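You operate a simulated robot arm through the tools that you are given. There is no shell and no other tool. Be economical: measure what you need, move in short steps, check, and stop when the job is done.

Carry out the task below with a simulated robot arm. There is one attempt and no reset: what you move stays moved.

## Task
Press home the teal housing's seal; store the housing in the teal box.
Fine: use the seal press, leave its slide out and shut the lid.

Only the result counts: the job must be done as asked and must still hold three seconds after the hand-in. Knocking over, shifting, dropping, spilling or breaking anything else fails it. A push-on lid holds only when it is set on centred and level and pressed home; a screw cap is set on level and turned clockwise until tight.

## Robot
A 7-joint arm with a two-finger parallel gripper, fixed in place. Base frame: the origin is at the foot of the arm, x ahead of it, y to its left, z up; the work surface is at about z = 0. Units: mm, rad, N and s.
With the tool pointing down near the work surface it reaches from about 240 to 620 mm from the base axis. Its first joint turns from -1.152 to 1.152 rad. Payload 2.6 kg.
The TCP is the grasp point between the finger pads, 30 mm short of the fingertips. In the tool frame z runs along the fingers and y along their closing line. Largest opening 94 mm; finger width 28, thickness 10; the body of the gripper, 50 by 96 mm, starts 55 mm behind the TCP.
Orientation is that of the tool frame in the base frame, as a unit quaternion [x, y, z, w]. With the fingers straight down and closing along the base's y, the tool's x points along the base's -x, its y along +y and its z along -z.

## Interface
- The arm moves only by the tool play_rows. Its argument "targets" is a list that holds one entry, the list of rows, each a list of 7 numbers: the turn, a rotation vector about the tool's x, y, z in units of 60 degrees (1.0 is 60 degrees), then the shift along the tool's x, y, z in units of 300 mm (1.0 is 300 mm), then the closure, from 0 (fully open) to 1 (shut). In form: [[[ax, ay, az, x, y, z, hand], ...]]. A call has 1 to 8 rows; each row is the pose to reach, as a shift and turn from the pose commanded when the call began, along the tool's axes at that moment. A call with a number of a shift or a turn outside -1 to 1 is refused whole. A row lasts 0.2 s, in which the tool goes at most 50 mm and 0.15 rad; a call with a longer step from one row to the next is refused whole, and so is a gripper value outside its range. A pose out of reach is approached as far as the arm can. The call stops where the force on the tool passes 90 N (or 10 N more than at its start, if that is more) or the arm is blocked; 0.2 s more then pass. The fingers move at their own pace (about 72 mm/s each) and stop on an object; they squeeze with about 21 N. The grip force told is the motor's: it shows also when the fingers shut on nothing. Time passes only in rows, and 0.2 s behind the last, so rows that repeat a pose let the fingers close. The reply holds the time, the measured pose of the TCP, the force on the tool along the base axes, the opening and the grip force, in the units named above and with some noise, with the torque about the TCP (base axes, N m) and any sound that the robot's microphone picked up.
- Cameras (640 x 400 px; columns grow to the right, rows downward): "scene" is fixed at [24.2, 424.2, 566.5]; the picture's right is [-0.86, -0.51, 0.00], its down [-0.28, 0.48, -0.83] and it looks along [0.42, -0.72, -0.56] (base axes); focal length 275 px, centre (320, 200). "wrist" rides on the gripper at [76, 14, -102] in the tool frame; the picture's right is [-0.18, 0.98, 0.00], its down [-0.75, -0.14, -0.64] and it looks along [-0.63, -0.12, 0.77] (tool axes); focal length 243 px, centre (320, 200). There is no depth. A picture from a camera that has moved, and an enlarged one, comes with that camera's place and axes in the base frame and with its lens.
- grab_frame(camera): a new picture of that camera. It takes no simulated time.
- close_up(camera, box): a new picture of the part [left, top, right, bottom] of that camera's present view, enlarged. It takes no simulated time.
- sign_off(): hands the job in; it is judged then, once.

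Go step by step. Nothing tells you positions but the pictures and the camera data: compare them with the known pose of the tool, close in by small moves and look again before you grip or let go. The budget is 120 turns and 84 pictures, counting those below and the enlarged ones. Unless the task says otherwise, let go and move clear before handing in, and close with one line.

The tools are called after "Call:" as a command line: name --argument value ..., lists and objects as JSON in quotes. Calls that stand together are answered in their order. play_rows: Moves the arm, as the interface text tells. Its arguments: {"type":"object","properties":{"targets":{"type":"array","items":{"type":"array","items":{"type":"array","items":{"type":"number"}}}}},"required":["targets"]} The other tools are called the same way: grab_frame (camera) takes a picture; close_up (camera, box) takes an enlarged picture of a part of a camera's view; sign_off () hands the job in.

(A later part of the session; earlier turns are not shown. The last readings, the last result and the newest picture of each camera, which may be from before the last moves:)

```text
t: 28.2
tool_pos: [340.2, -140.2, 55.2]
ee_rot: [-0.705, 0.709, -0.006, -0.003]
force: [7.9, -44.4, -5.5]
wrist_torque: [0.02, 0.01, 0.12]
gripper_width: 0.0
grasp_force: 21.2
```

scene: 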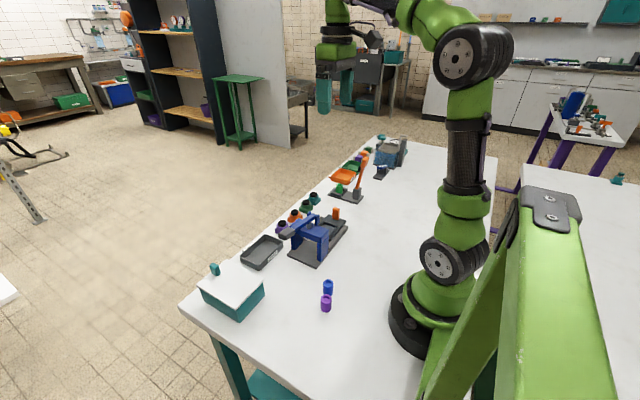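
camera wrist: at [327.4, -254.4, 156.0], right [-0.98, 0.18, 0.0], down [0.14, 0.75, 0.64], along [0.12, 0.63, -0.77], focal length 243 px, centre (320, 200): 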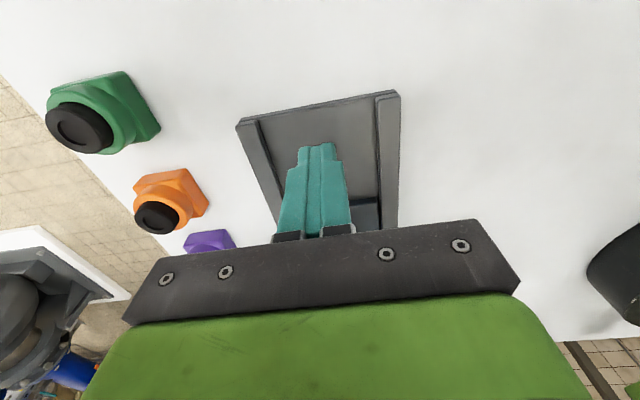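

Call:
close_up --camera "scene" --box '[290, 190, 350, 270]'

```text
5.00 times, centred on (320, 230) of scene
camera zoom: at [24.3, 424.2, 566.5], right [-0.86, -0.51, 0.0], down [-0.28, 0.48, -0.83], along [0.42, -0.72, -0.56], focal length 1376 px, centre (320, 50)
```

zoom: 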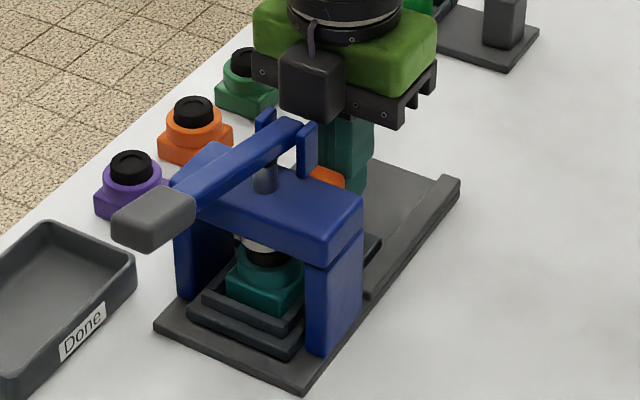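

The slide is hard against its stop with the seal under the ram. The lever grip is at about (340, 40, 139), so I'll retreat, rise and move above it.

Call:
play_rows --targets '[[[0, 0, 0, 0.04, 0, 0, 1], [0, 0, 0, 0.12, 0, 0, 1], [0, 0, 0, 0.12, 0, -0.15, 1], [0, 0, 0, 0.12, 0, -0.3, 1], [0, 0, 0, 0.12, 0, -0.45, 1], [0, 0, 0, 0.12, 0, -0.58, 1], [0, 0, 0, -0.02, 0, -0.58, 1], [0, 0, 0, -0.16, 0, -0.58, 1]]]'

Call:
play_rows --targets '[[[0, 0, 0, -0.14, 0, 0, 1], [0, 0, 0, -0.28, 0, 0, 1], [0, 0, 0, -0.41, 0, 0, 1], [0, 0, 0, -0.41, 0, 0.06, 1], [0, 0, 0, -0.41, 0, 0.06, 1]]]'

Call:
grab_frame --camera "wrist"

Call:
close_up --camera "scene" --box '[240, 160, 360, 280]'

```text
t: 30.0
tool_pos: [338.1, -84.0, 230.2]
ee_rot: [-0.707, 0.708, 0.0, 0.0]
force: [-0.5, -0.4, -0.7]
wrist_torque: [0.01, 0.0, -0.03]
gripper_width: 0.0
grasp_force: 21.0
```

```text
t: 31.2
tool_pos: [340.3, 39.2, 210.6]
ee_rot: [-0.706, 0.708, 0.0, 0.0]
force: [0.2, -0.1, 0.5]
wrist_torque: [0.0, 0.0, 0.0]
gripper_width: 0.0
grasp_force: 20.5
```

```text
38 pictures are left
camera wrist: at [326.0, -37.4, 312.9], right [-0.98, 0.18, 0.0], down [0.14, 0.75, 0.64], along [0.12, 0.63, -0.77], focal length 243 px, centre (320, 200)
```

wrist: 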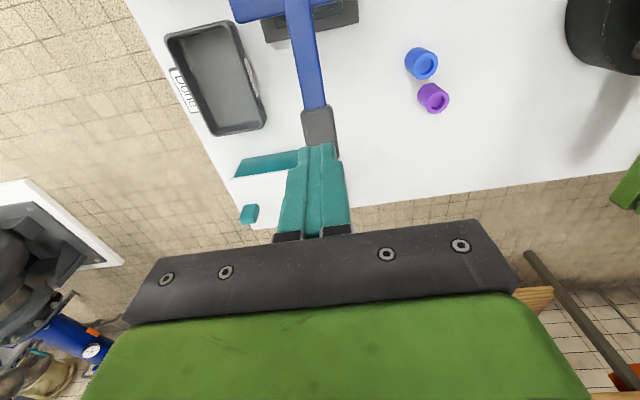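

```text
3.33 times, centred on (300, 220) of scene
camera zoom: at [24.2, 424.2, 566.5], right [-0.86, -0.51, 0.0], down [-0.28, 0.48, -0.83], along [0.42, -0.72, -0.56], focal length 918 px, centre (387, 133)
```

zoom: 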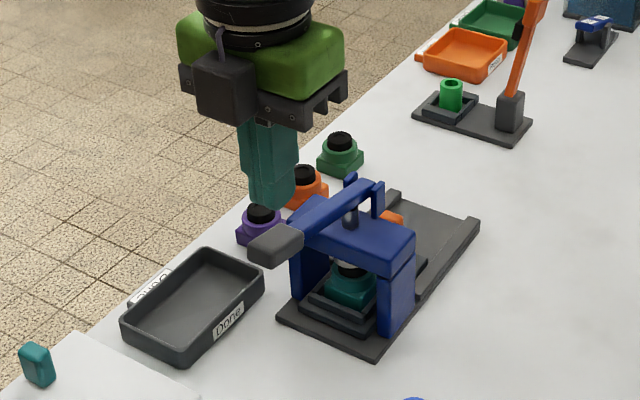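

The fingertips are right above the lever grip, so I'll press down in steps.

Call:
play_rows --targets '[[[0, 0, 0, 0, 0, 0.08, 1], [0, 0, 0, 0, 0, 0.12, 1], [0, 0, 0, 0, 0, 0.15, 1], [0, 0, 0, 0, 0, 0.18, 1], [0, 0, 0, 0, 0, 0.21, 1], [0, 0, 0, 0, 0, 0.24, 1]]]'

Call:
close_up --camera "scene" --box '[270, 180, 360, 270]'

```text
t: 32.6
tool_pos: [340.1, 38.7, 140.2]
ee_rot: [-0.707, 0.707, 0.001, 0.0]
force: [0.0, 1.5, 1.2]
wrist_torque: [0.0, -0.01, -0.02]
gripper_width: 0.0
grasp_force: 21.2
```

```text
4.44 times, centred on (315, 225) of scene
camera zoom: at [24.2, 424.2, 566.5], right [-0.86, -0.51, 0.0], down [-0.28, 0.48, -0.83], along [0.42, -0.72, -0.56], focal length 1224 px, centre (342, 89)
```

zoom: 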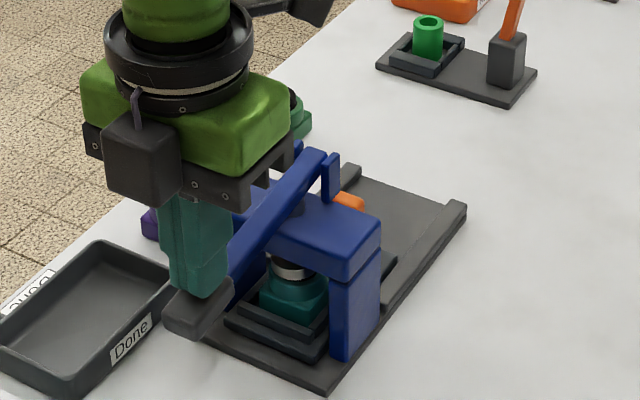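

Call:
play_rows --targets '[[[0, 0, 0, 0, 0, 0.02, 1], [0, 0, 0, 0.005, 0, 0.04, 1], [0, 0, 0, 0.01, 0, 0.06, 1], [0, 0, 0, 0.015, 0, 0.08, 1], [0, 0, 0, 0.02, 0, 0.1, 1], [0, 0, 0, 0.025, 0, 0.12, 1]]]'

Call:
close_up --camera "scene" --box '[270, 180, 360, 270]'

```text
t: 33.6
tool_pos: [341.2, 36.2, 123.4]
ee_rot: [-0.705, 0.709, -0.001, 0.003]
force: [-9.9, 1.2, 29.3]
wrist_torque: [-0.32, 0.24, -0.27]
gripper_width: 0.1
grasp_force: 21.5
stopped in row 4: the force on the tool passed its limit at 106 N (the readings are from after the stop); the commanded pose is now the measured one
```

```text
4.44 times, centred on (315, 225) of scene
camera zoom: at [24.1, 424.2, 566.6], right [-0.86, -0.51, 0.0], down [-0.28, 0.48, -0.83], along [0.42, -0.72, -0.56], focal length 1224 px, centre (342, 89)
```

zoom: 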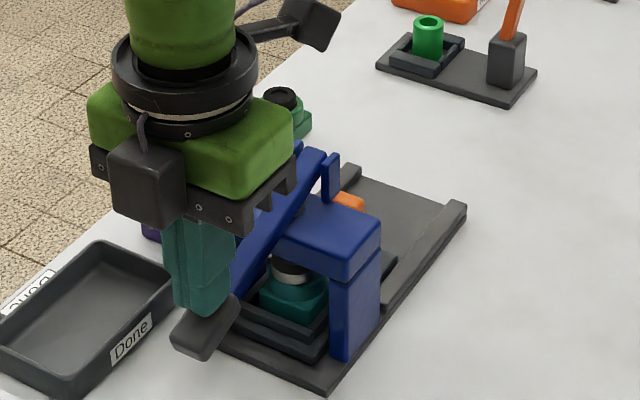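

Call:
close_up --camera "scene" --box '[318, 225, 350, 257]'

```text
12.50 times, centred on (334, 241) of scene
camera zoom: at [24.1, 424.2, 566.6], right [-0.86, -0.51, 0.0], down [-0.28, 0.48, -0.83], along [0.42, -0.72, -0.56], focal length 3441 px, centre (145, -312)
```

zoom: 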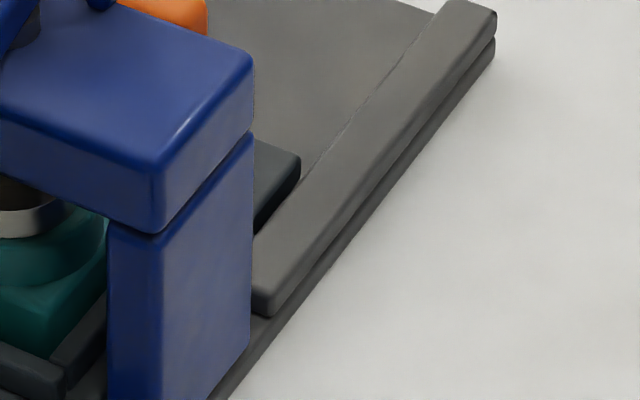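

The ram disc appears to rest on the collar. I'll press once more to confirm it bottoms out, then back off.

Call:
play_rows --targets '[[[0, 0, 0, 0, 0, 0.012, 1], [0, 0, 0, 0, 0, 0.024, 1], [0, 0, 0, 0, 0, 0.03, 1], [0, 0, 0, 0, 0, 0.036, 1]]]'

Call:
close_up --camera "scene" --box '[298, 225, 330, 257]'

```text
t: 34.1
tool_pos: [341.2, 37.8, 123.0]
ee_rot: [-0.705, 0.71, -0.004, 0.008]
force: [-8.6, 2.0, 25.8]
wrist_torque: [-0.32, 0.23, -0.15]
gripper_width: 0.0
grasp_force: 20.6
stopped in row 2: the force on the tool passed its limit at 95 N (the readings are from after the stop); the commanded pose is now the measured one
```

```text
12.50 times, centred on (314, 241) of scene
camera zoom: at [24.1, 424.2, 566.5], right [-0.86, -0.51, 0.0], down [-0.28, 0.48, -0.83], along [0.42, -0.72, -0.56], focal length 3441 px, centre (395, -312)
```

zoom: 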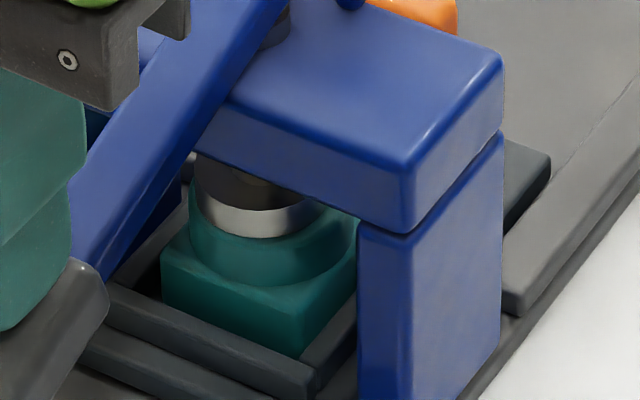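

The ram is flush on the collar and no black shows, so the seal is home. I'll rise and see whether the lever follows.

Call:
play_rows --targets '[[[0, 0, 0, 0, 0, -0.05, 1], [0, 0, 0, 0, 0, -0.15, 1], [0, 0, 0, 0, 0, -0.3, 1], [0, 0, 0, 0, 0, -0.36, 1], [0, 0, 0, 0, 0, -0.36, 1]]]'

Call:
close_up --camera "scene" --box '[270, 180, 360, 270]'

```text
t: 35.3
tool_pos: [340.5, 37.8, 230.1]
ee_rot: [-0.705, 0.709, -0.002, 0.005]
force: [-0.7, -0.7, 0.1]
wrist_torque: [0.0, -0.03, 0.02]
gripper_width: 0.1
grasp_force: 21.6
```

```text
4.44 times, centred on (315, 225) of scene
camera zoom: at [24.2, 424.2, 566.5], right [-0.86, -0.51, 0.0], down [-0.28, 0.48, -0.83], along [0.42, -0.72, -0.56], focal length 1224 px, centre (342, 89)
```

zoom: 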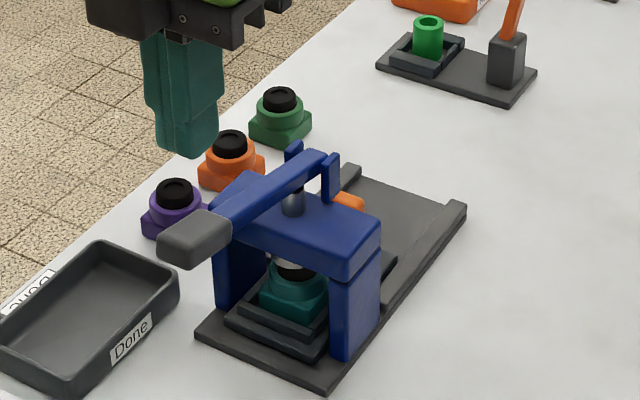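

The lever sprang back up. I'll return to the handle with the tool leaning 15° away from the arch, so that the gripper block clears the ears.

Call:
play_rows --targets '[[[-0.009, 0.004, -0.005, 0.14, 0, 0, 1], [-0.009, 0.004, -0.005, 0.28, 0, 0, 1], [-0.009, 0.004, -0.005, 0.42, 0, 0, 0.8], [-0.009, 0.004, -0.005, 0.56, 0, 0, 0.55], [-0.009, -0.12, -0.005, 0.6, 0, 0.12, 0.55], [-0.009, -0.246, -0.005, 0.6, 0, 0.24, 0.55], [-0.009, -0.246, -0.005, 0.6, 0, 0.32, 0.55], [-0.009, -0.246, -0.005, 0.6, 0, 0.32, 0.55]]]'

Call:
grab_frame --camera "wrist"

Call:
close_up --camera "scene" --box '[280, 160, 370, 270]'

```text
t: 37.1
tool_pos: [341.6, -144.4, 134.6]
ee_rot: [-0.701, 0.701, 0.091, 0.094]
force: [-0.9, 0.5, 0.5]
wrist_torque: [0.01, -0.02, -0.02]
gripper_width: 42.5
grasp_force: 0.1
```

```text
31 pictures are left
camera wrist: at [326.7, -243.9, 213.3], right [-0.98, 0.18, 0.04], down [0.14, 0.56, 0.82], along [0.12, 0.81, -0.58], focal length 243 px, centre (320, 200)
```

wrist: 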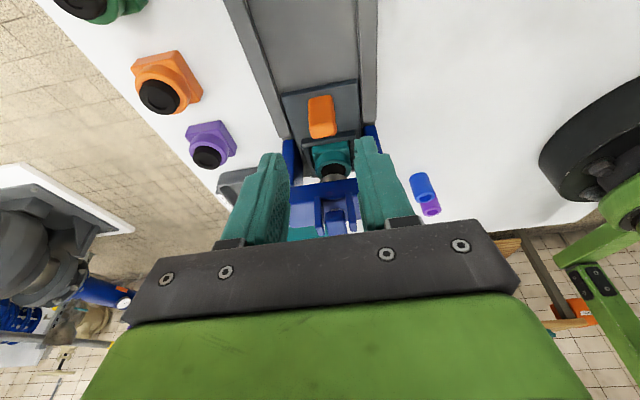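

```text
3.64 times, centred on (325, 215) of scene
camera zoom: at [24.2, 424.2, 566.5], right [-0.86, -0.51, 0.0], down [-0.28, 0.48, -0.83], along [0.42, -0.72, -0.56], focal length 1001 px, centre (302, 146)
```

zoom: 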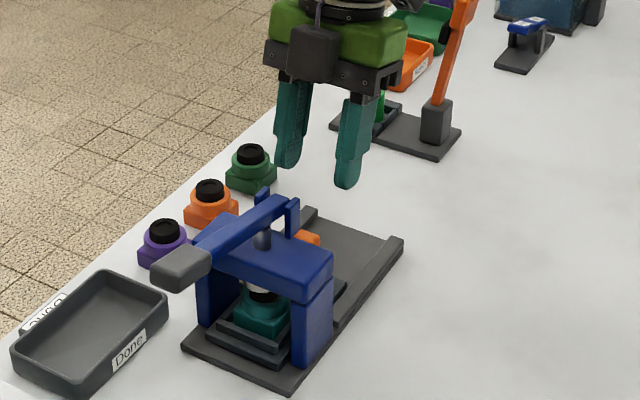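

The handle is at about (339, -120). I'll descend along the tool axis and grip it.

Call:
play_rows --targets '[[[0, 0, 0, 0.004, 0.003, 0.1, 0.55], [0, 0, 0, 0.008, 0.003, 0.2, 0.55], [0, 0, 0, 0.012, 0.003, 0.276, 0.55], [0, 0, 0, 0.012, 0.003, 0.276, 0.8], [0, 0, 0, 0.012, 0.003, 0.276, 1], [0, 0, 0, 0.012, 0.003, 0.276, 1], [0, 0, 0, 0.012, 0.003, 0.276, 1]]]'

```text
t: 38.7
tool_pos: [340.1, -126.2, 52.1]
ee_rot: [-0.7, 0.702, 0.091, 0.094]
force: [0.0, -1.8, -3.7]
wrist_torque: [0.11, 0.02, -0.04]
gripper_width: 25.8
grasp_force: 44.8
```

Gripped with low forces. I'll pull the slide back out.

Call:
play_rows --targets '[[[0, 0, 0, 0.032, 0, -0.0086, 1], [0, 0, 0, 0.08, 0, -0.0215, 1], [0, 0, 0, 0.13, 0, -0.035, 1], [0, 0, 0, 0.18, 0, -0.0483, 1], [0, 0, 0, 0.23, 0, -0.0617, 1], [0, 0, 0, 0.27, 0, -0.0724, 1], [0, 0, 0, 0.303, 0, -0.0813, 1], [0, 0, 0, 0.303, 0, -0.0813, 1]]]'

Call:
close_up --camera "scene" --box '[280, 160, 370, 270]'

```text
t: 40.5
tool_pos: [339.0, -218.9, 51.9]
ee_rot: [0.701, -0.701, -0.091, -0.094]
force: [20.0, 2.2, -34.4]
wrist_torque: [0.03, 0.19, -0.12]
gripper_width: 26.1
grasp_force: 45.5
```

```text
3.64 times, centred on (325, 215) of scene
camera zoom: at [24.4, 424.1, 566.6], right [-0.86, -0.51, 0.0], down [-0.28, 0.48, -0.83], along [0.42, -0.72, -0.56], focal length 1001 px, centre (302, 146)
```

zoom: 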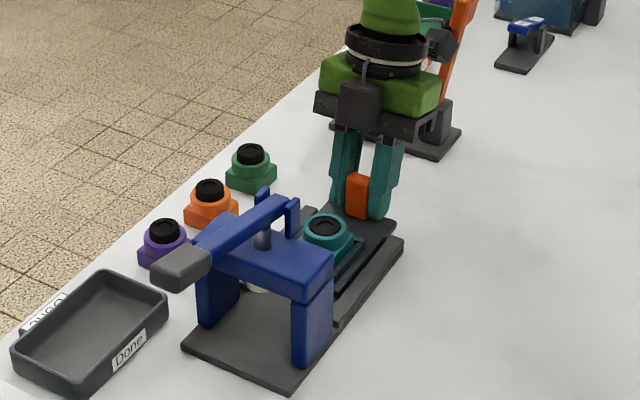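

The seal is home and the slide is out. I'll pull a few mm more to reach the out stop.

Call:
play_rows --targets '[[[0, 0, 0, 0.008, 0, 0.003, 1], [0, 0, 0, 0.016, 0, 0.001, 1], [0, 0, 0, 0.022, 0, -0.001, 1], [0, 0, 0, 0.022, 0, -0.001, 1]]]'

```text
t: 41.5
tool_pos: [340.2, -222.4, 52.3]
ee_rot: [0.702, -0.7, -0.093, -0.096]
force: [5.2, 27.4, 2.2]
wrist_torque: [-0.54, 0.08, 0.06]
gripper_width: 26.0
grasp_force: 45.0
```

That's the out stop. I'll release, rise, straighten up and look at the nest.

Call:
play_rows --targets '[[[0, 0, 0, -0.01, 0, 0.003, 1], [0, 0, 0, -0.01, 0, 0.003, 0.6], [0, 0, 0, -0.01, 0, 0.003, 0.4], [0, 0, 0, -0.05, 0, -0.13, 0.3], [0, 0.12, 0, -0.077, 0, -0.25, 0.3], [0, 0.25, 0, -0.2, 0, -0.217, 0.3], [0, 0.25, 0, -0.261, 0, -0.202, 0.3], [0, 0.25, 0, -0.261, 0, -0.202, 0.3]]]'

Call:
close_up --camera "wrist" --box '[220, 50, 420, 210]'

Call:
close_up --camera "scene" --box '[310, 190, 370, 240]'

```text
t: 43.3
tool_pos: [340.2, -163.7, 127.8]
ee_rot: [-0.706, 0.708, -0.002, 0.001]
force: [-0.3, 0.8, 0.2]
wrist_torque: [0.0, 0.02, 0.01]
gripper_width: 65.6
grasp_force: 0.0
```

```text
2.50 times, centred on (320, 130) of wrist
camera zoom: at [324.9, -239.7, 230.2], right [-0.98, 0.19, 0.0], down [0.14, 0.75, 0.64], along [0.12, 0.63, -0.77], focal length 606 px, centre (320, 375)
```

zoom: 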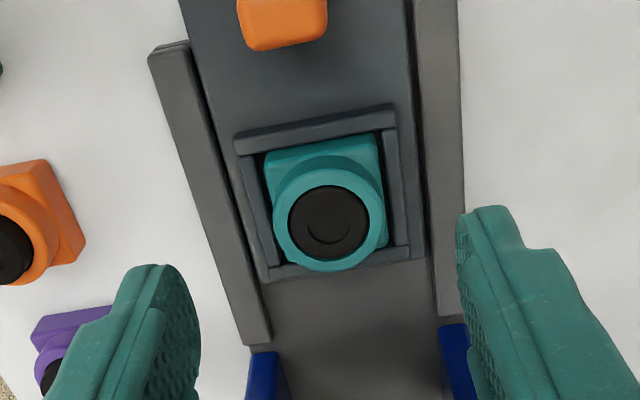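

```text
8.00 times, centred on (340, 215) of scene
camera zoom: at [24.2, 424.2, 566.5], right [-0.86, -0.51, 0.0], down [-0.28, 0.48, -0.83], along [0.42, -0.72, -0.56], focal length 2202 px, centre (160, 80)
```

zoom: 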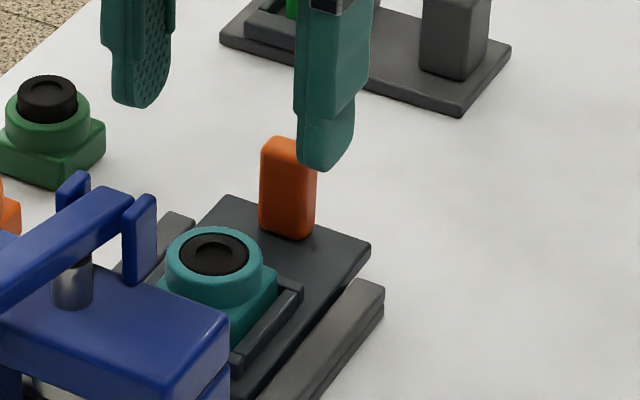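

The seal is flush and the housing centre is about 14 mm ahead of the TCP in y. I'll descend until the fingertips nearly touch the rim and grip.

Call:
play_rows --targets '[[[0, 0, 0, -0.0467, 0, 0.1, 0.42], [0, 0, 0, -0.0467, 0, 0.2, 0.42], [0, 0, 0, -0.0467, 0, 0.228, 0.42], [0, 0, 0, -0.0467, 0, 0.235, 0.42], [0, 0, 0, -0.0467, 0, 0.235, 0.42]]]'

Call:
close_up --camera "wrist" --box '[220, 50, 420, 220]'

```text
t: 44.5
tool_pos: [339.1, -151.7, 57.7]
ee_rot: [-0.706, 0.708, -0.001, 0.001]
force: [0.4, 0.1, -1.0]
wrist_torque: [-0.01, 0.02, 0.02]
gripper_width: 54.7
grasp_force: 0.0
```

```text
2.35 times, centred on (320, 135) of wrist
camera zoom: at [323.7, -226.8, 160.0], right [-0.98, 0.19, 0.0], down [0.14, 0.75, 0.64], along [0.12, 0.63, -0.77], focal length 571 px, centre (320, 353)
```

zoom: 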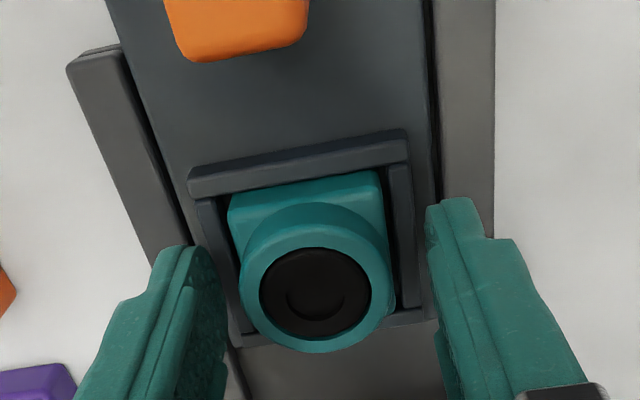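

It's centred. I'll close at this height and lift slowly to test.

Call:
play_rows --targets '[[[0, 0, 0, 0, 0, 0.003, 0.42], [0, 0, 0, 0, 0, 0.004, 0.8], [0, 0, 0, 0, 0, 0.004, 1], [0, 0, 0, 0, 0, 0.004, 1], [0, 0, 0, 0, 0, 0.004, 1], [0, 0, 0, 0, 0, -0.005, 1], [0, 0, 0, 0, 0, -0.015, 1], [0, 0, 0, 0, 0, -0.025, 1]]]'

Call:
close_up --camera "scene" --box '[310, 190, 370, 240]'

```text
t: 46.3
tool_pos: [338.0, -152.9, 65.3]
ee_rot: [-0.706, 0.708, -0.001, 0.001]
force: [0.1, -0.1, -2.2]
wrist_torque: [-0.01, 0.02, 0.0]
gripper_width: 37.6
grasp_force: 20.8
```

```text
8.00 times, centred on (340, 215) of scene
camera zoom: at [24.2, 424.2, 566.5], right [-0.86, -0.51, 0.0], down [-0.28, 0.48, -0.83], along [0.42, -0.72, -0.56], focal length 2202 px, centre (160, 80)
```

zoom: 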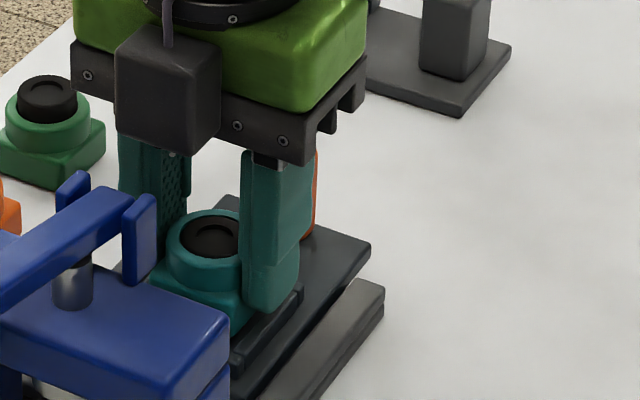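

The grip holds, but the box lid has to be opened first. I'll set the housing back in the nest and go and open the box.

Call:
play_rows --targets '[[[0, 0, 0, 0, 0, 0.01, 1], [0, 0, 0, 0, 0, 0.02, 1], [0, 0, 0, 0, 0, 0.028, 1], [0, 0, 0, 0, 0, 0.028, 0.6], [0, 0, 0, 0, 0, 0.028, 0.45], [0, 0, 0, 0, 0, -0.1, 0.4], [0, 0, 0, 0, 0, -0.25, 0.4], [0, 0, 0, 0, 0, -0.4, 0.4]]]'

Call:
close_up --camera "scene" --box '[310, 190, 370, 240]'

```text
t: 48.1
tool_pos: [338.2, -150.5, 184.8]
ee_rot: [-0.707, 0.708, -0.001, 0.001]
force: [0.0, -0.6, 0.6]
wrist_torque: [0.03, -0.02, 0.0]
gripper_width: 56.5
grasp_force: 0.1
```

```text
8.00 times, centred on (340, 215) of scene
camera zoom: at [24.2, 424.2, 566.5], right [-0.86, -0.51, 0.0], down [-0.28, 0.48, -0.83], along [0.42, -0.72, -0.56], focal length 2202 px, centre (160, 80)
```

zoom: 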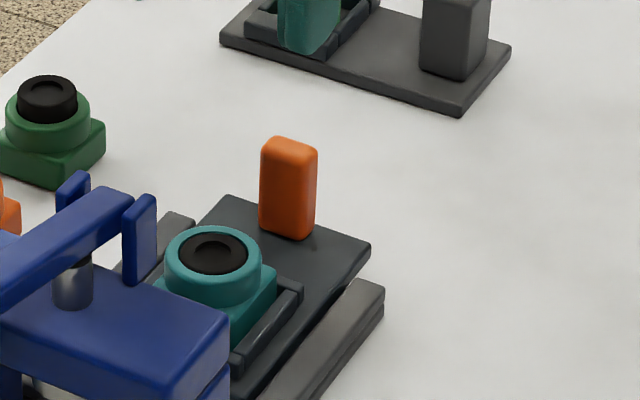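

The housing is back in the nest. Now over to the box, turning the gripper so that it closes along y.

Call:
play_rows --targets '[[[0, 0, 0.125, -0.05, -0.03, -0.1, 0.4], [0, 0, 0.25, -0.18, -0.07, -0.15, 0.4], [0, 0, 0.375, -0.31, -0.11, -0.15, 0.4], [0, 0, 0.5, -0.44, -0.15, -0.15, 0.4], [0, 0, 0.625, -0.57, -0.19, -0.15, 0.4], [0, 0, 0.75, -0.7, -0.23, -0.15, 0.4], [0, 0, 0.875, -0.82, -0.27, -0.15, 0.4], [0, 0, 1, -0.933, -0.31, -0.15, 0.4]]]'

Call:
play_rows --targets '[[[0, 0, 0.125, 0, 0, 0, 0.4], [0, 0, 0.25, 0, 0, 0, 0.4], [0, 0, 0.375, 0, 0, 0, 0.4], [0, 0, 0.5, 0, 0, 0, 0.4], [0, 0, 0.5, 0, 0, 0, 0.4]]]'

Call:
grab_frame --camera "wrist"

```text
t: 49.9
tool_pos: [431.6, 124.6, 229.9]
ee_rot: [-0.257, 0.966, -0.001, 0.003]
force: [1.0, -0.6, 0.3]
wrist_torque: [0.02, 0.03, -0.02]
gripper_width: 56.4
grasp_force: 0.1
```

```text
t: 51.1
tool_pos: [431.3, 127.8, 231.7]
ee_rot: [0.002, 1.0, 0.0, 0.001]
force: [-0.4, 0.4, 0.3]
wrist_torque: [-0.04, 0.0, -0.01]
gripper_width: 56.3
grasp_force: 0.1
```

```text
23 pictures are left
camera wrist: at [355.5, 142.4, 333.6], right [0.19, 0.98, 0.0], down [0.75, -0.14, 0.65], along [0.63, -0.12, -0.76], focal length 243 px, centre (320, 200)
```

wrist: 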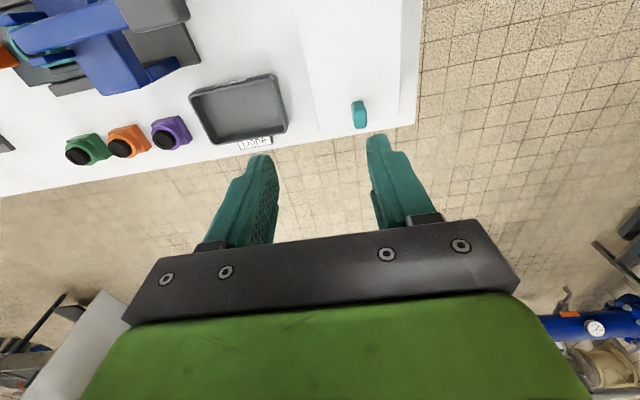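

The handle is at about (459, 166.5), 15 mm wide in y. I'll descend and grip it.

Call:
play_rows --targets '[[[0, 0, 0, -0.05, 0.06, 0.1, 0.4], [0, 0, 0, -0.093, 0.13, 0.2, 0.4], [0, 0, 0, -0.093, 0.13, 0.33, 0.4], [0, 0, 0, -0.093, 0.13, 0.43, 0.4], [0, 0, 0, -0.093, 0.13, 0.462, 0.4], [0, 0, 0, -0.093, 0.13, 0.462, 0.8], [0, 0, 0, -0.093, 0.13, 0.462, 1], [0, 0, 0, -0.093, 0.13, 0.462, 1]]]'

Call:
close_up --camera "scene" --box '[180, 210, 300, 330]'

```text
t: 52.9
tool_pos: [461.4, 166.1, 95.0]
ee_rot: [0.003, 1.0, -0.001, 0.004]
force: [-4.7, -12.9, 16.2]
wrist_torque: [0.04, 0.26, 0.08]
gripper_width: 13.5
grasp_force: 44.6
```

```text
3.33 times, centred on (240, 270) of scene
camera zoom: at [24.1, 424.2, 566.6], right [-0.86, -0.51, 0.0], down [-0.28, 0.48, -0.83], along [0.42, -0.72, -0.56], focal length 918 px, centre (587, -33)
```

zoom: 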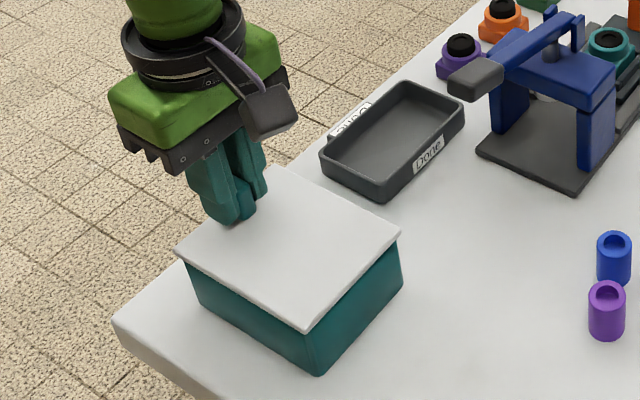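

The handle is gripped and the lid top is at about z=64. I'll swing it up along the arc about a hinge near (355, 60), first to 30°.

Call:
play_rows --targets '[[[0, 0, 0, 0, 0, -0.005, 1], [0, -0.125, 0, 0.018, 0, -0.047, 1], [0, -0.25, 0, 0.042, 0, -0.09, 1], [0, -0.375, 0, 0.072, 0, -0.128, 1], [0, -0.5, 0, 0.106, 0, -0.163, 1], [0, -0.5, 0, 0.106, 0, -0.163, 1]]]'

Call:
close_up --camera "scene" --box '[180, 210, 300, 330]'

```text
t: 54.3
tool_pos: [429.5, 167.6, 142.9]
ee_rot: [0.0, 0.965, 0.001, 0.262]
force: [0.1, 0.3, -0.7]
wrist_torque: [-0.02, 0.03, 0.01]
gripper_width: 0.0
grasp_force: 33.3
```

```text
3.33 times, centred on (240, 270) of scene
camera zoom: at [24.2, 424.2, 566.5], right [-0.86, -0.51, 0.0], down [-0.28, 0.48, -0.83], along [0.42, -0.72, -0.56], focal length 918 px, centre (587, -33)
```

zoom: 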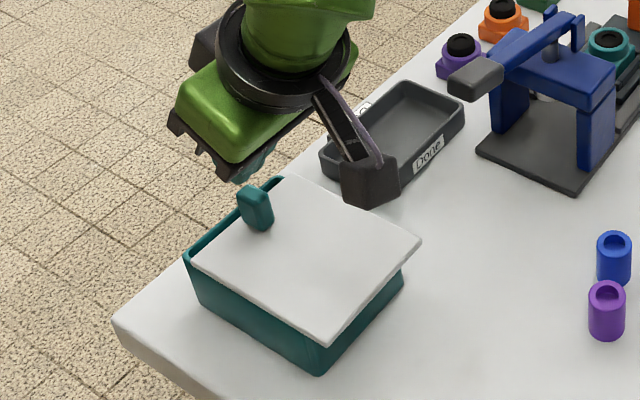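

The lid didn't hinge; it slid about 16 mm towards the robot, so it's a sliding lid. I'll straighten up, regrip the handle and draw it horizontally.

Call:
play_rows --targets '[[[0, 0.12, 0, -0.067, 0, -0.06, 0.8], [0, 0.25, 0, -0.067, 0, -0.06, 0.6], [0, 0.375, 0, -0.067, 0, -0.03, 0.5], [0, 0.5, 0, -0.067, 0, -0.027, 0.5], [0, 0.5, 0, 0.0, 0, 0.08, 0.5], [0, 0.5, 0, 0.036, 0, 0.152, 0.5], [0, 0.5, 0, 0.036, 0, 0.152, 0.5]]]'

Call:
close_up --camera "scene" --box '[180, 210, 300, 330]'

```text
t: 55.9
tool_pos: [441.8, 166.1, 96.0]
ee_rot: [0.001, 1.0, 0.0, 0.001]
force: [-0.5, 0.6, -0.1]
wrist_torque: [0.0, -0.03, 0.02]
gripper_width: 47.2
grasp_force: 0.0
```

```text
3.33 times, centred on (240, 270) of scene
camera zoom: at [24.2, 424.2, 566.5], right [-0.86, -0.51, 0.0], down [-0.28, 0.48, -0.83], along [0.42, -0.72, -0.56], focal length 918 px, centre (587, -33)
```

zoom: 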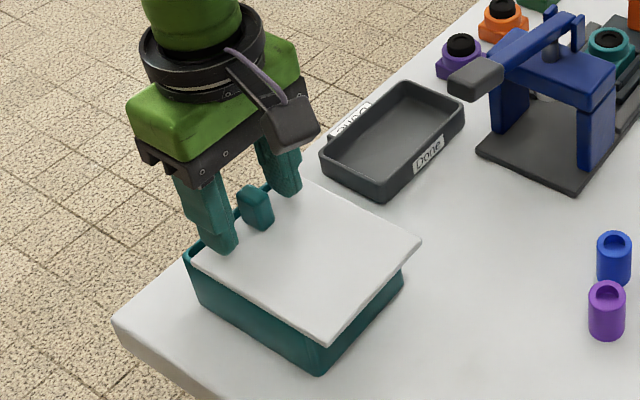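

The fingers straddle the handle. I'll close and drag towards the robot.

Call:
play_rows --targets '[[[0, 0, 0, 0, 0, 0, 0.8], [0, 0, 0, 0, 0, 0, 1], [0, 0, 0, 0, 0, 0, 1], [0, 0, 0, 0.03, 0, 0, 1], [0, 0, 0, 0.08, 0, 0, 1], [0, 0, 0, 0.13, 0, 0, 1], [0, 0, 0, 0.18, 0, 0, 1], [0, 0, 0, 0.2, 0, 0, 1]]]'

Call:
close_up --camera "scene" --box '[180, 210, 300, 330]'

```text
t: 57.7
tool_pos: [380.7, 165.2, 95.5]
ee_rot: [0.002, 1.0, -0.003, 0.002]
force: [0.5, -23.1, -9.3]
wrist_torque: [-0.05, -0.81, 0.18]
gripper_width: 13.2
grasp_force: 45.4
```

```text
3.33 times, centred on (240, 270) of scene
camera zoom: at [24.3, 424.2, 566.5], right [-0.86, -0.51, 0.0], down [-0.28, 0.48, -0.83], along [0.42, -0.72, -0.56], focal length 918 px, centre (587, -33)
```

zoom: 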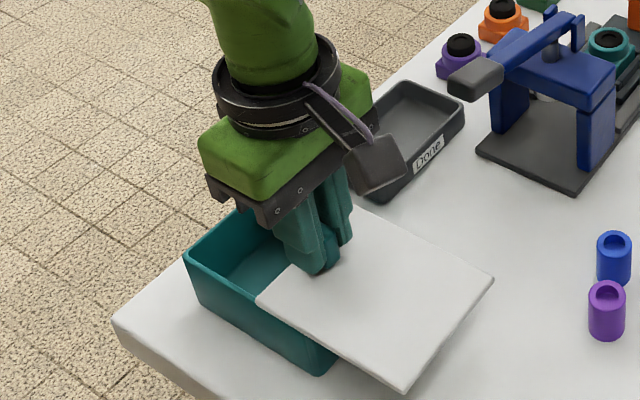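

Call:
play_rows --targets '[[[0, 0, 0, 0.03, -0.003, 0, 1], [0, 0, 0, 0.06, -0.003, 0, 1], [0, 0, 0, 0.09, -0.003, 0, 1], [0, 0, 0, 0.12, -0.003, 0, 1], [0, 0, 0, 0.12, -0.003, 0, 1]]]'

```text
t: 58.9
tool_pos: [350.8, 165.9, 97.8]
ee_rot: [0.001, 1.0, 0.0, 0.009]
force: [37.6, -12.1, -19.2]
wrist_torque: [-0.19, -0.35, 0.05]
gripper_width: 13.3
grasp_force: 45.0
```

It met the stop after about 108 mm of travel. I'll relax, release and rise, and look.

Call:
play_rows --targets '[[[0, 0, 0, -0.015, 0, 0, 1], [0, 0, 0, -0.015, 0, 0, 0.7], [0, 0, 0, -0.015, 0, 0, 0.5], [0, 0, 0, -0.015, 0, -0.02, 0.5], [0, 0, 0, -0.015, 0, -0.15, 0.5], [0, 0, 0, -0.015, 0, -0.3, 0.5], [0, 0, 0, -0.015, 0, -0.45, 0.5]]]'

Call:
close_up --camera "scene" --box '[180, 210, 300, 330]'

```text
t: 60.5
tool_pos: [349.1, 168.3, 232.9]
ee_rot: [0.0, 1.0, 0.0, 0.001]
force: [0.3, 1.1, -0.8]
wrist_torque: [0.0, 0.01, 0.02]
gripper_width: 47.2
grasp_force: 0.2
```

```text
3.33 times, centred on (240, 270) of scene
camera zoom: at [24.2, 424.2, 566.5], right [-0.86, -0.51, 0.0], down [-0.28, 0.48, -0.83], along [0.42, -0.72, -0.56], focal length 918 px, centre (587, -33)
```

zoom: 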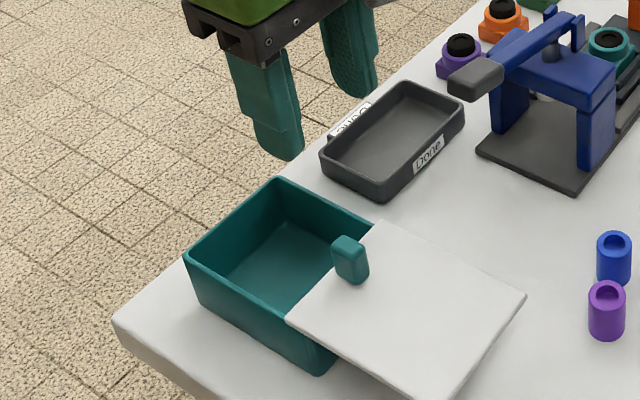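

The box is open. I'll return to the press nest, turning back to close along x.

Call:
play_rows --targets '[[[0, 0, -0.125, 0.004, -0.115, 0, 0.45], [0, 0, -0.25, 0.008, -0.23, 0, 0.45], [0, 0, -0.375, 0.012, -0.345, 0, 0.45], [0, 0, -0.5, 0.016, -0.46, 0, 0.45], [0, 0, -0.625, 0.02, -0.575, 0, 0.45], [0, 0, -0.75, 0.025, -0.69, 0, 0.45], [0, 0, -0.875, 0.03, -0.805, 0, 0.45], [0, 0, -1, 0.033, -0.92, 0, 0.45]]]'

Call:
play_rows --targets '[[[0, 0, -0.125, 0, 0, 0, 0.42], [0, 0, -0.25, 0, 0, 0, 0.42], [0, 0, -0.375, 0, 0, 0, 0.42], [0, 0, -0.5, 0, 0, 0, 0.42], [0, 0, -0.5, 0, 0, 0, 0.42]]]'

```text
t: 62.3
tool_pos: [340.1, -111.7, 231.2]
ee_rot: [-0.5, 0.866, -0.001, 0.002]
force: [0.2, 0.4, -0.2]
wrist_torque: [-0.01, 0.0, 0.01]
gripper_width: 51.4
grasp_force: 0.0
```

```text
t: 63.5
tool_pos: [339.3, -110.0, 231.0]
ee_rot: [-0.706, 0.708, -0.002, 0.001]
force: [-0.2, 0.0, -0.6]
wrist_torque: [0.02, -0.01, -0.01]
gripper_width: 54.4
grasp_force: 0.1
```

Call:
play_rows --targets '[[[0, 0, 0, 0.138, 0.001, 0, 0.42], [0, 0, 0, 0.138, 0.001, 0.15, 0.42], [0, 0, 0, 0.138, 0.001, 0.3, 0.42], [0, 0, 0, 0.138, 0.001, 0.45, 0.42], [0, 0, 0, 0.138, 0.001, 0.503, 0.42], [0, 0, 0, 0.138, 0.001, 0.503, 0.42]]]'

Call:
close_up --camera "wrist" --box '[220, 50, 420, 220]'

```text
t: 64.9
tool_pos: [337.7, -150.9, 79.5]
ee_rot: [-0.707, 0.708, -0.001, 0.001]
force: [-0.1, -0.2, 1.2]
wrist_torque: [0.01, 0.02, -0.01]
gripper_width: 54.7
grasp_force: 0.1
```

```text
2.35 times, centred on (320, 135) of wrist
camera zoom: at [322.8, -226.0, 182.3], right [-0.98, 0.19, 0.0], down [0.14, 0.75, 0.64], along [0.12, 0.63, -0.77], focal length 571 px, centre (320, 353)
```

zoom: 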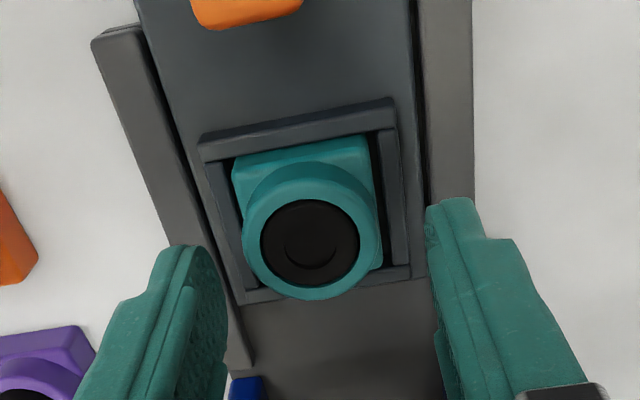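

Aligned. I'll descend, grip and lift slowly.

Call:
play_rows --targets '[[[0, 0, 0, 0, -0.003, 0.06, 0.42], [0, 0, 0, 0, -0.003, 0.075, 0.42], [0, 0, 0, 0, -0.003, 0.076, 0.42], [0, 0, 0, 0, -0.003, 0.076, 0.8], [0, 0, 0, 0, -0.003, 0.076, 1], [0, 0, 0, 0, -0.003, 0.076, 1], [0, 0, 0, 0, -0.003, 0.076, 1]]]'

Call:
play_rows --targets '[[[0, 0, 0, 0, 0, -0.01, 1], [0, 0, 0, 0, 0, -0.02, 1], [0, 0, 0, 0, 0, -0.04, 1], [0, 0, 0, 0, 0, -0.06, 1], [0, 0, 0, 0, 0, -0.09, 1], [0, 0, 0, 0, 0, -0.12, 1], [0, 0, 0, 0, 0, -0.15, 1], [0, 0, 0, 0, 0, -0.15, 1]]]'

Call:
close_up --camera "scene" --box '[300, 170, 370, 240]'

```text
t: 66.5
tool_pos: [340.4, -151.3, 58.6]
ee_rot: [-0.706, 0.708, -0.002, 0.001]
force: [0.1, -0.2, 0.1]
wrist_torque: [0.01, 0.02, 0.02]
gripper_width: 37.9
grasp_force: 20.7
```

```text
t: 68.3
tool_pos: [340.7, -150.8, 101.1]
ee_rot: [0.707, -0.707, 0.001, -0.002]
force: [0.3, 1.3, -1.5]
wrist_torque: [-0.01, -0.03, -0.02]
gripper_width: 37.6
grasp_force: 21.2
```

```text
5.71 times, centred on (335, 205) of scene
camera zoom: at [24.2, 424.2, 566.5], right [-0.86, -0.51, 0.0], down [-0.28, 0.48, -0.83], along [0.42, -0.72, -0.56], focal length 1573 px, centre (234, 171)
```

zoom: 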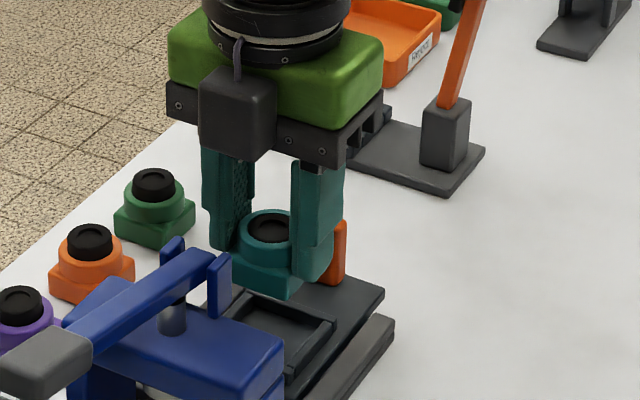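

It's holding. I'll lift further and move out in x to pass clear of the lever.

Call:
play_rows --targets '[[[0, 0, 0, 0, 0, -0.05, 1], [0, 0, 0, 0, 0, -0.11, 1], [0, 0, 0, 0, -0.03, -0.17, 1], [0, 0, 0, 0, -0.08, -0.23, 1], [0, 0, 0, 0, -0.14, -0.27, 1], [0, 0, 0, 0, -0.2, -0.27, 1], [0, 0, 0, 0, -0.25, -0.27, 1], [0, 0, 0, 0, -0.267, -0.27, 1]]]'

Call:
play_rows --targets '[[[0, 0, 0, -0.04, 0, 0, 1], [0, 0, 0, -0.11, 0, 0, 1], [0, 0, 0, -0.19, 0, 0, 1], [0, 0, 0, -0.27, 0, 0, 1], [0, 0, 0, -0.35, 0, 0, 1], [0, 0, 0, -0.43, 0, 0, 1], [0, 0, 0, -0.5, 0, 0, 1], [0, 0, 0, -0.54, 0, 0, 1]]]'

Call:
play_rows --targets '[[[0, 0, 0, -0.05, 0, 0, 1], [0, 0, 0, -0.12, 0, 0, 1], [0, 0, 0, -0.2, 0, 0, 1], [0, 0, 0, -0.28, 0, 0, 1], [0, 0, 0, -0.36, 0, 0, 1], [0, 0, 0, -0.44, 0, 0, 1], [0, 0, 0, -0.5, 0, 0, 1], [0, 0, 0, -0.517, 0, 0, 1]]]'

Call:
grab_frame --camera "wrist"

Call:
close_up --camera "scene" --box '[180, 180, 320, 330]'

```text
t: 70.1
tool_pos: [422.1, -151.1, 184.2]
ee_rot: [-0.706, 0.708, -0.003, 0.001]
force: [-1.4, 0.0, -0.6]
wrist_torque: [-0.01, -0.01, -0.02]
gripper_width: 37.7
grasp_force: 20.9
```

```text
t: 71.9
tool_pos: [420.8, 12.1, 183.5]
ee_rot: [-0.707, 0.708, -0.001, 0.001]
force: [0.1, 0.7, -1.5]
wrist_torque: [-0.02, 0.01, 0.0]
gripper_width: 37.7
grasp_force: 21.1
```

```text
t: 73.7
tool_pos: [420.2, 165.1, 184.2]
ee_rot: [-0.706, 0.708, -0.001, 0.001]
force: [-0.6, 0.4, -1.2]
wrist_torque: [0.04, 0.02, -0.02]
gripper_width: 37.6
grasp_force: 20.5
```

```text
15 pictures are left
camera wrist: at [405.2, 90.4, 286.3], right [-0.98, 0.19, 0.0], down [0.14, 0.75, 0.64], along [0.12, 0.63, -0.77], focal length 243 px, centre (320, 200)
```

wrist: 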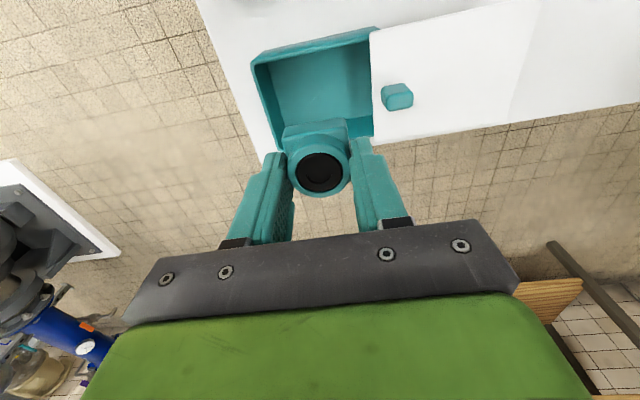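

```text
2.67 times, centred on (250, 255) of scene
camera zoom: at [24.2, 424.2, 566.5], right [-0.86, -0.51, 0.0], down [-0.28, 0.48, -0.83], along [0.42, -0.72, -0.56], focal length 734 px, centre (507, 53)
```

zoom: 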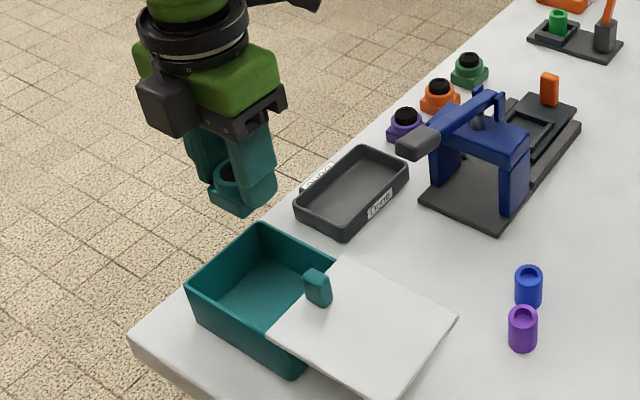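

The opening spans x≈374–464 and y≈124–209, with the housing centred over it. I'll lower it in.

Call:
play_rows --targets '[[[0, 0, 0, 0, 0, 0.05, 1], [0, 0, 0, 0, 0, 0.12, 1], [0, 0, 0, 0, 0, 0.19, 1], [0, 0, 0, 0, 0, 0.26, 1], [0, 0, 0, 0, 0, 0.33, 1], [0, 0, 0, 0, 0, 0.39, 1], [0, 0, 0, 0, 0, 0.425, 1], [0, 0, 0, 0, 0, 0.44, 1]]]'

Call:
play_rows --targets '[[[0, 0, 0, 0, 0, 0.005, 1], [0, 0, 0, 0, 0, 0.01, 1], [0, 0, 0, 0, 0, 0.014, 1], [0, 0, 0, 0, 0, 0.014, 1]]]'

Call:
close_up --camera "scene" --box '[190, 230, 280, 320]'

```text
t: 75.5
tool_pos: [422.0, 163.9, 52.8]
ee_rot: [-0.706, 0.708, -0.002, 0.001]
force: [0.0, -0.2, -1.5]
wrist_torque: [-0.01, -0.02, 0.01]
gripper_width: 37.6
grasp_force: 20.9
```

```text
t: 76.5
tool_pos: [422.4, 165.9, 47.6]
ee_rot: [-0.707, 0.708, -0.001, 0.001]
force: [-0.8, 0.6, -1.5]
wrist_torque: [-0.02, 0.02, -0.03]
gripper_width: 37.4
grasp_force: 21.2
```

```text
4.44 times, centred on (235, 275) of scene
camera zoom: at [24.2, 424.2, 566.5], right [-0.86, -0.51, 0.0], down [-0.28, 0.48, -0.83], along [0.42, -0.72, -0.56], focal length 1224 px, centre (698, -133)
```

zoom: 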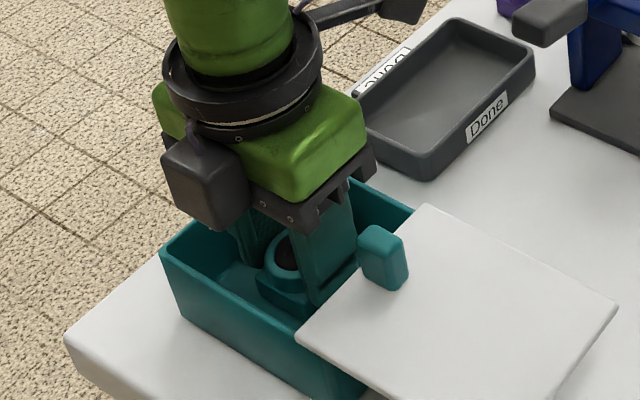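

Not touching the floor yet, so I'll go on down in tiny steps.

Call:
play_rows --targets '[[[0, 0, 0, 0, 0, 0.004, 1], [0, 0, 0, 0, 0, 0.008, 1], [0, 0, 0, 0, 0, 0.012, 1], [0, 0, 0, 0, 0, 0.012, 1]]]'

```text
t: 77.5
tool_pos: [421.3, 165.5, 44.9]
ee_rot: [-0.706, 0.708, -0.001, 0.001]
force: [0.2, -1.3, 2.1]
wrist_torque: [-0.04, 0.06, 0.03]
gripper_width: 37.4
grasp_force: 21.4
```

It has just touched the floor. I'll open gently and rise straight up.

Call:
play_rows --targets '[[[0, 0, 0, 0, 0, 0.001, 0.6], [0, 0, 0, 0, 0, 0.001, 0.5], [0, 0, 0, 0, 0, 0.001, 0.48], [0, 0, 0, 0, 0, -0.05, 0.48], [0, 0, 0, 0, 0, -0.15, 0.48], [0, 0, 0, 0, 0, -0.3, 0.48], [0, 0, 0, 0, 0, -0.45, 0.48]]]'

Call:
close_up --camera "scene" --box '[190, 230, 280, 320]'

```text
t: 79.1
tool_pos: [420.2, 167.6, 178.6]
ee_rot: [-0.706, 0.708, -0.001, 0.0]
force: [0.1, -0.9, -0.2]
wrist_torque: [0.02, -0.01, 0.05]
gripper_width: 48.9
grasp_force: 0.2
```

```text
4.44 times, centred on (235, 275) of scene
camera zoom: at [24.2, 424.2, 566.5], right [-0.86, -0.51, 0.0], down [-0.28, 0.48, -0.83], along [0.42, -0.72, -0.56], focal length 1224 px, centre (698, -133)
```

zoom: 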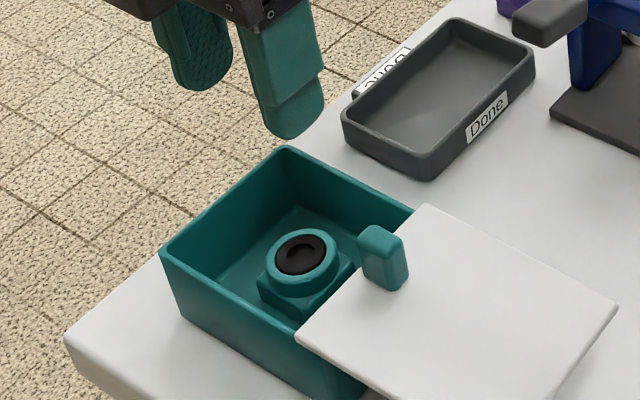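

The housing sits upright in the box with its seal flush. Next I'll move behind the lid handle with closed fingers.

Call:
play_rows --targets '[[[0, 0, 0, 0, 0.1, 0, 1], [0, 0, 0, 0, 0.2, 0, 1], [0, 0, 0, 0.003, 0.333, 0, 1], [0, 0, 0, 0.003, 0.333, 0.1, 1], [0, 0, 0, 0.003, 0.333, 0.2, 1], [0, 0, 0, 0.003, 0.333, 0.268, 1], [0, 0, 0, 0.003, 0.333, 0.268, 1]]]'

Call:
close_up --camera "scene" --box '[180, 210, 300, 330]'

```text
t: 80.7
tool_pos: [321.1, 165.4, 98.5]
ee_rot: [-0.706, 0.708, -0.001, 0.002]
force: [0.4, 0.0, -0.3]
wrist_torque: [0.01, -0.01, -0.01]
gripper_width: 0.0
grasp_force: 21.0
```

```text
3.33 times, centred on (240, 270) of scene
camera zoom: at [24.2, 424.2, 566.5], right [-0.86, -0.51, 0.0], down [-0.28, 0.48, -0.83], along [0.42, -0.72, -0.56], focal length 918 px, centre (587, -33)
```

zoom: 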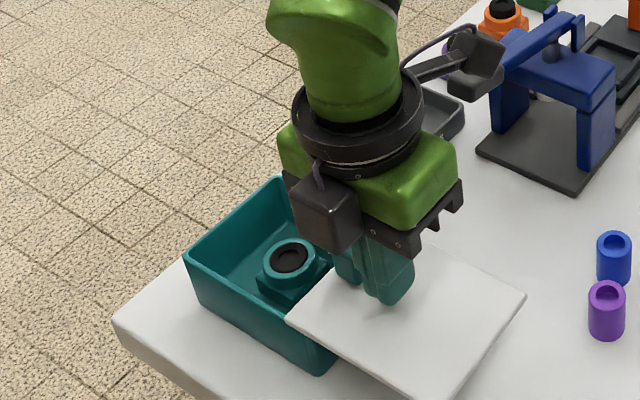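

In place behind the handle. I'll push the lid shut in +x.

Call:
play_rows --targets '[[[0, 0, 0, 0, -0.04, 0, 1], [0, 0, 0, 0, -0.09, 0, 1], [0, 0, 0, 0, -0.14, 0, 1], [0, 0, 0, 0, -0.19, 0, 1], [0, 0, 0, 0, -0.24, 0, 1], [0, 0, 0, 0, -0.29, 0, 1], [0, 0, 0, 0, -0.34, 0, 1], [0, 0, 0, 0, -0.37, 0, 1]]]'

Call:
play_rows --targets '[[[0, 0, 0, 0, -0.015, 0, 1], [0, 0, 0, 0, -0.03, 0, 1], [0, 0, 0, 0, -0.045, 0, 1], [0, 0, 0, 0, -0.055, 0, 1], [0, 0, 0, 0, -0.055, 0, 1]]]'

Call:
close_up --camera "scene" --box '[180, 210, 300, 330]'

```text
t: 82.5
tool_pos: [434.1, 165.2, 98.1]
ee_rot: [-0.706, 0.708, -0.002, 0.002]
force: [-1.2, 0.8, 0.4]
wrist_torque: [0.02, 0.03, 0.01]
gripper_width: 0.0
grasp_force: 21.1
```

```text
t: 83.7
tool_pos: [442.5, 165.6, 98.2]
ee_rot: [-0.704, 0.71, 0.007, -0.008]
force: [-51.8, -7.9, 23.0]
wrist_torque: [-0.14, 0.41, -0.05]
gripper_width: 0.0
grasp_force: 21.5
```

```text
3.33 times, centred on (240, 270) of scene
camera zoom: at [24.0, 424.2, 566.6], right [-0.86, -0.51, 0.0], down [-0.28, 0.48, -0.83], along [0.42, -0.72, -0.56], focal length 918 px, centre (587, -33)
```

zoom: 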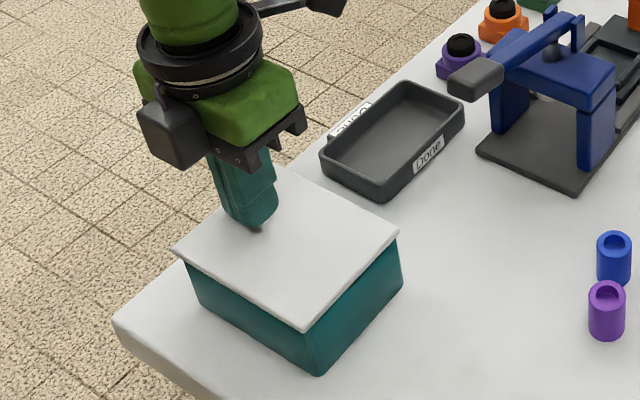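

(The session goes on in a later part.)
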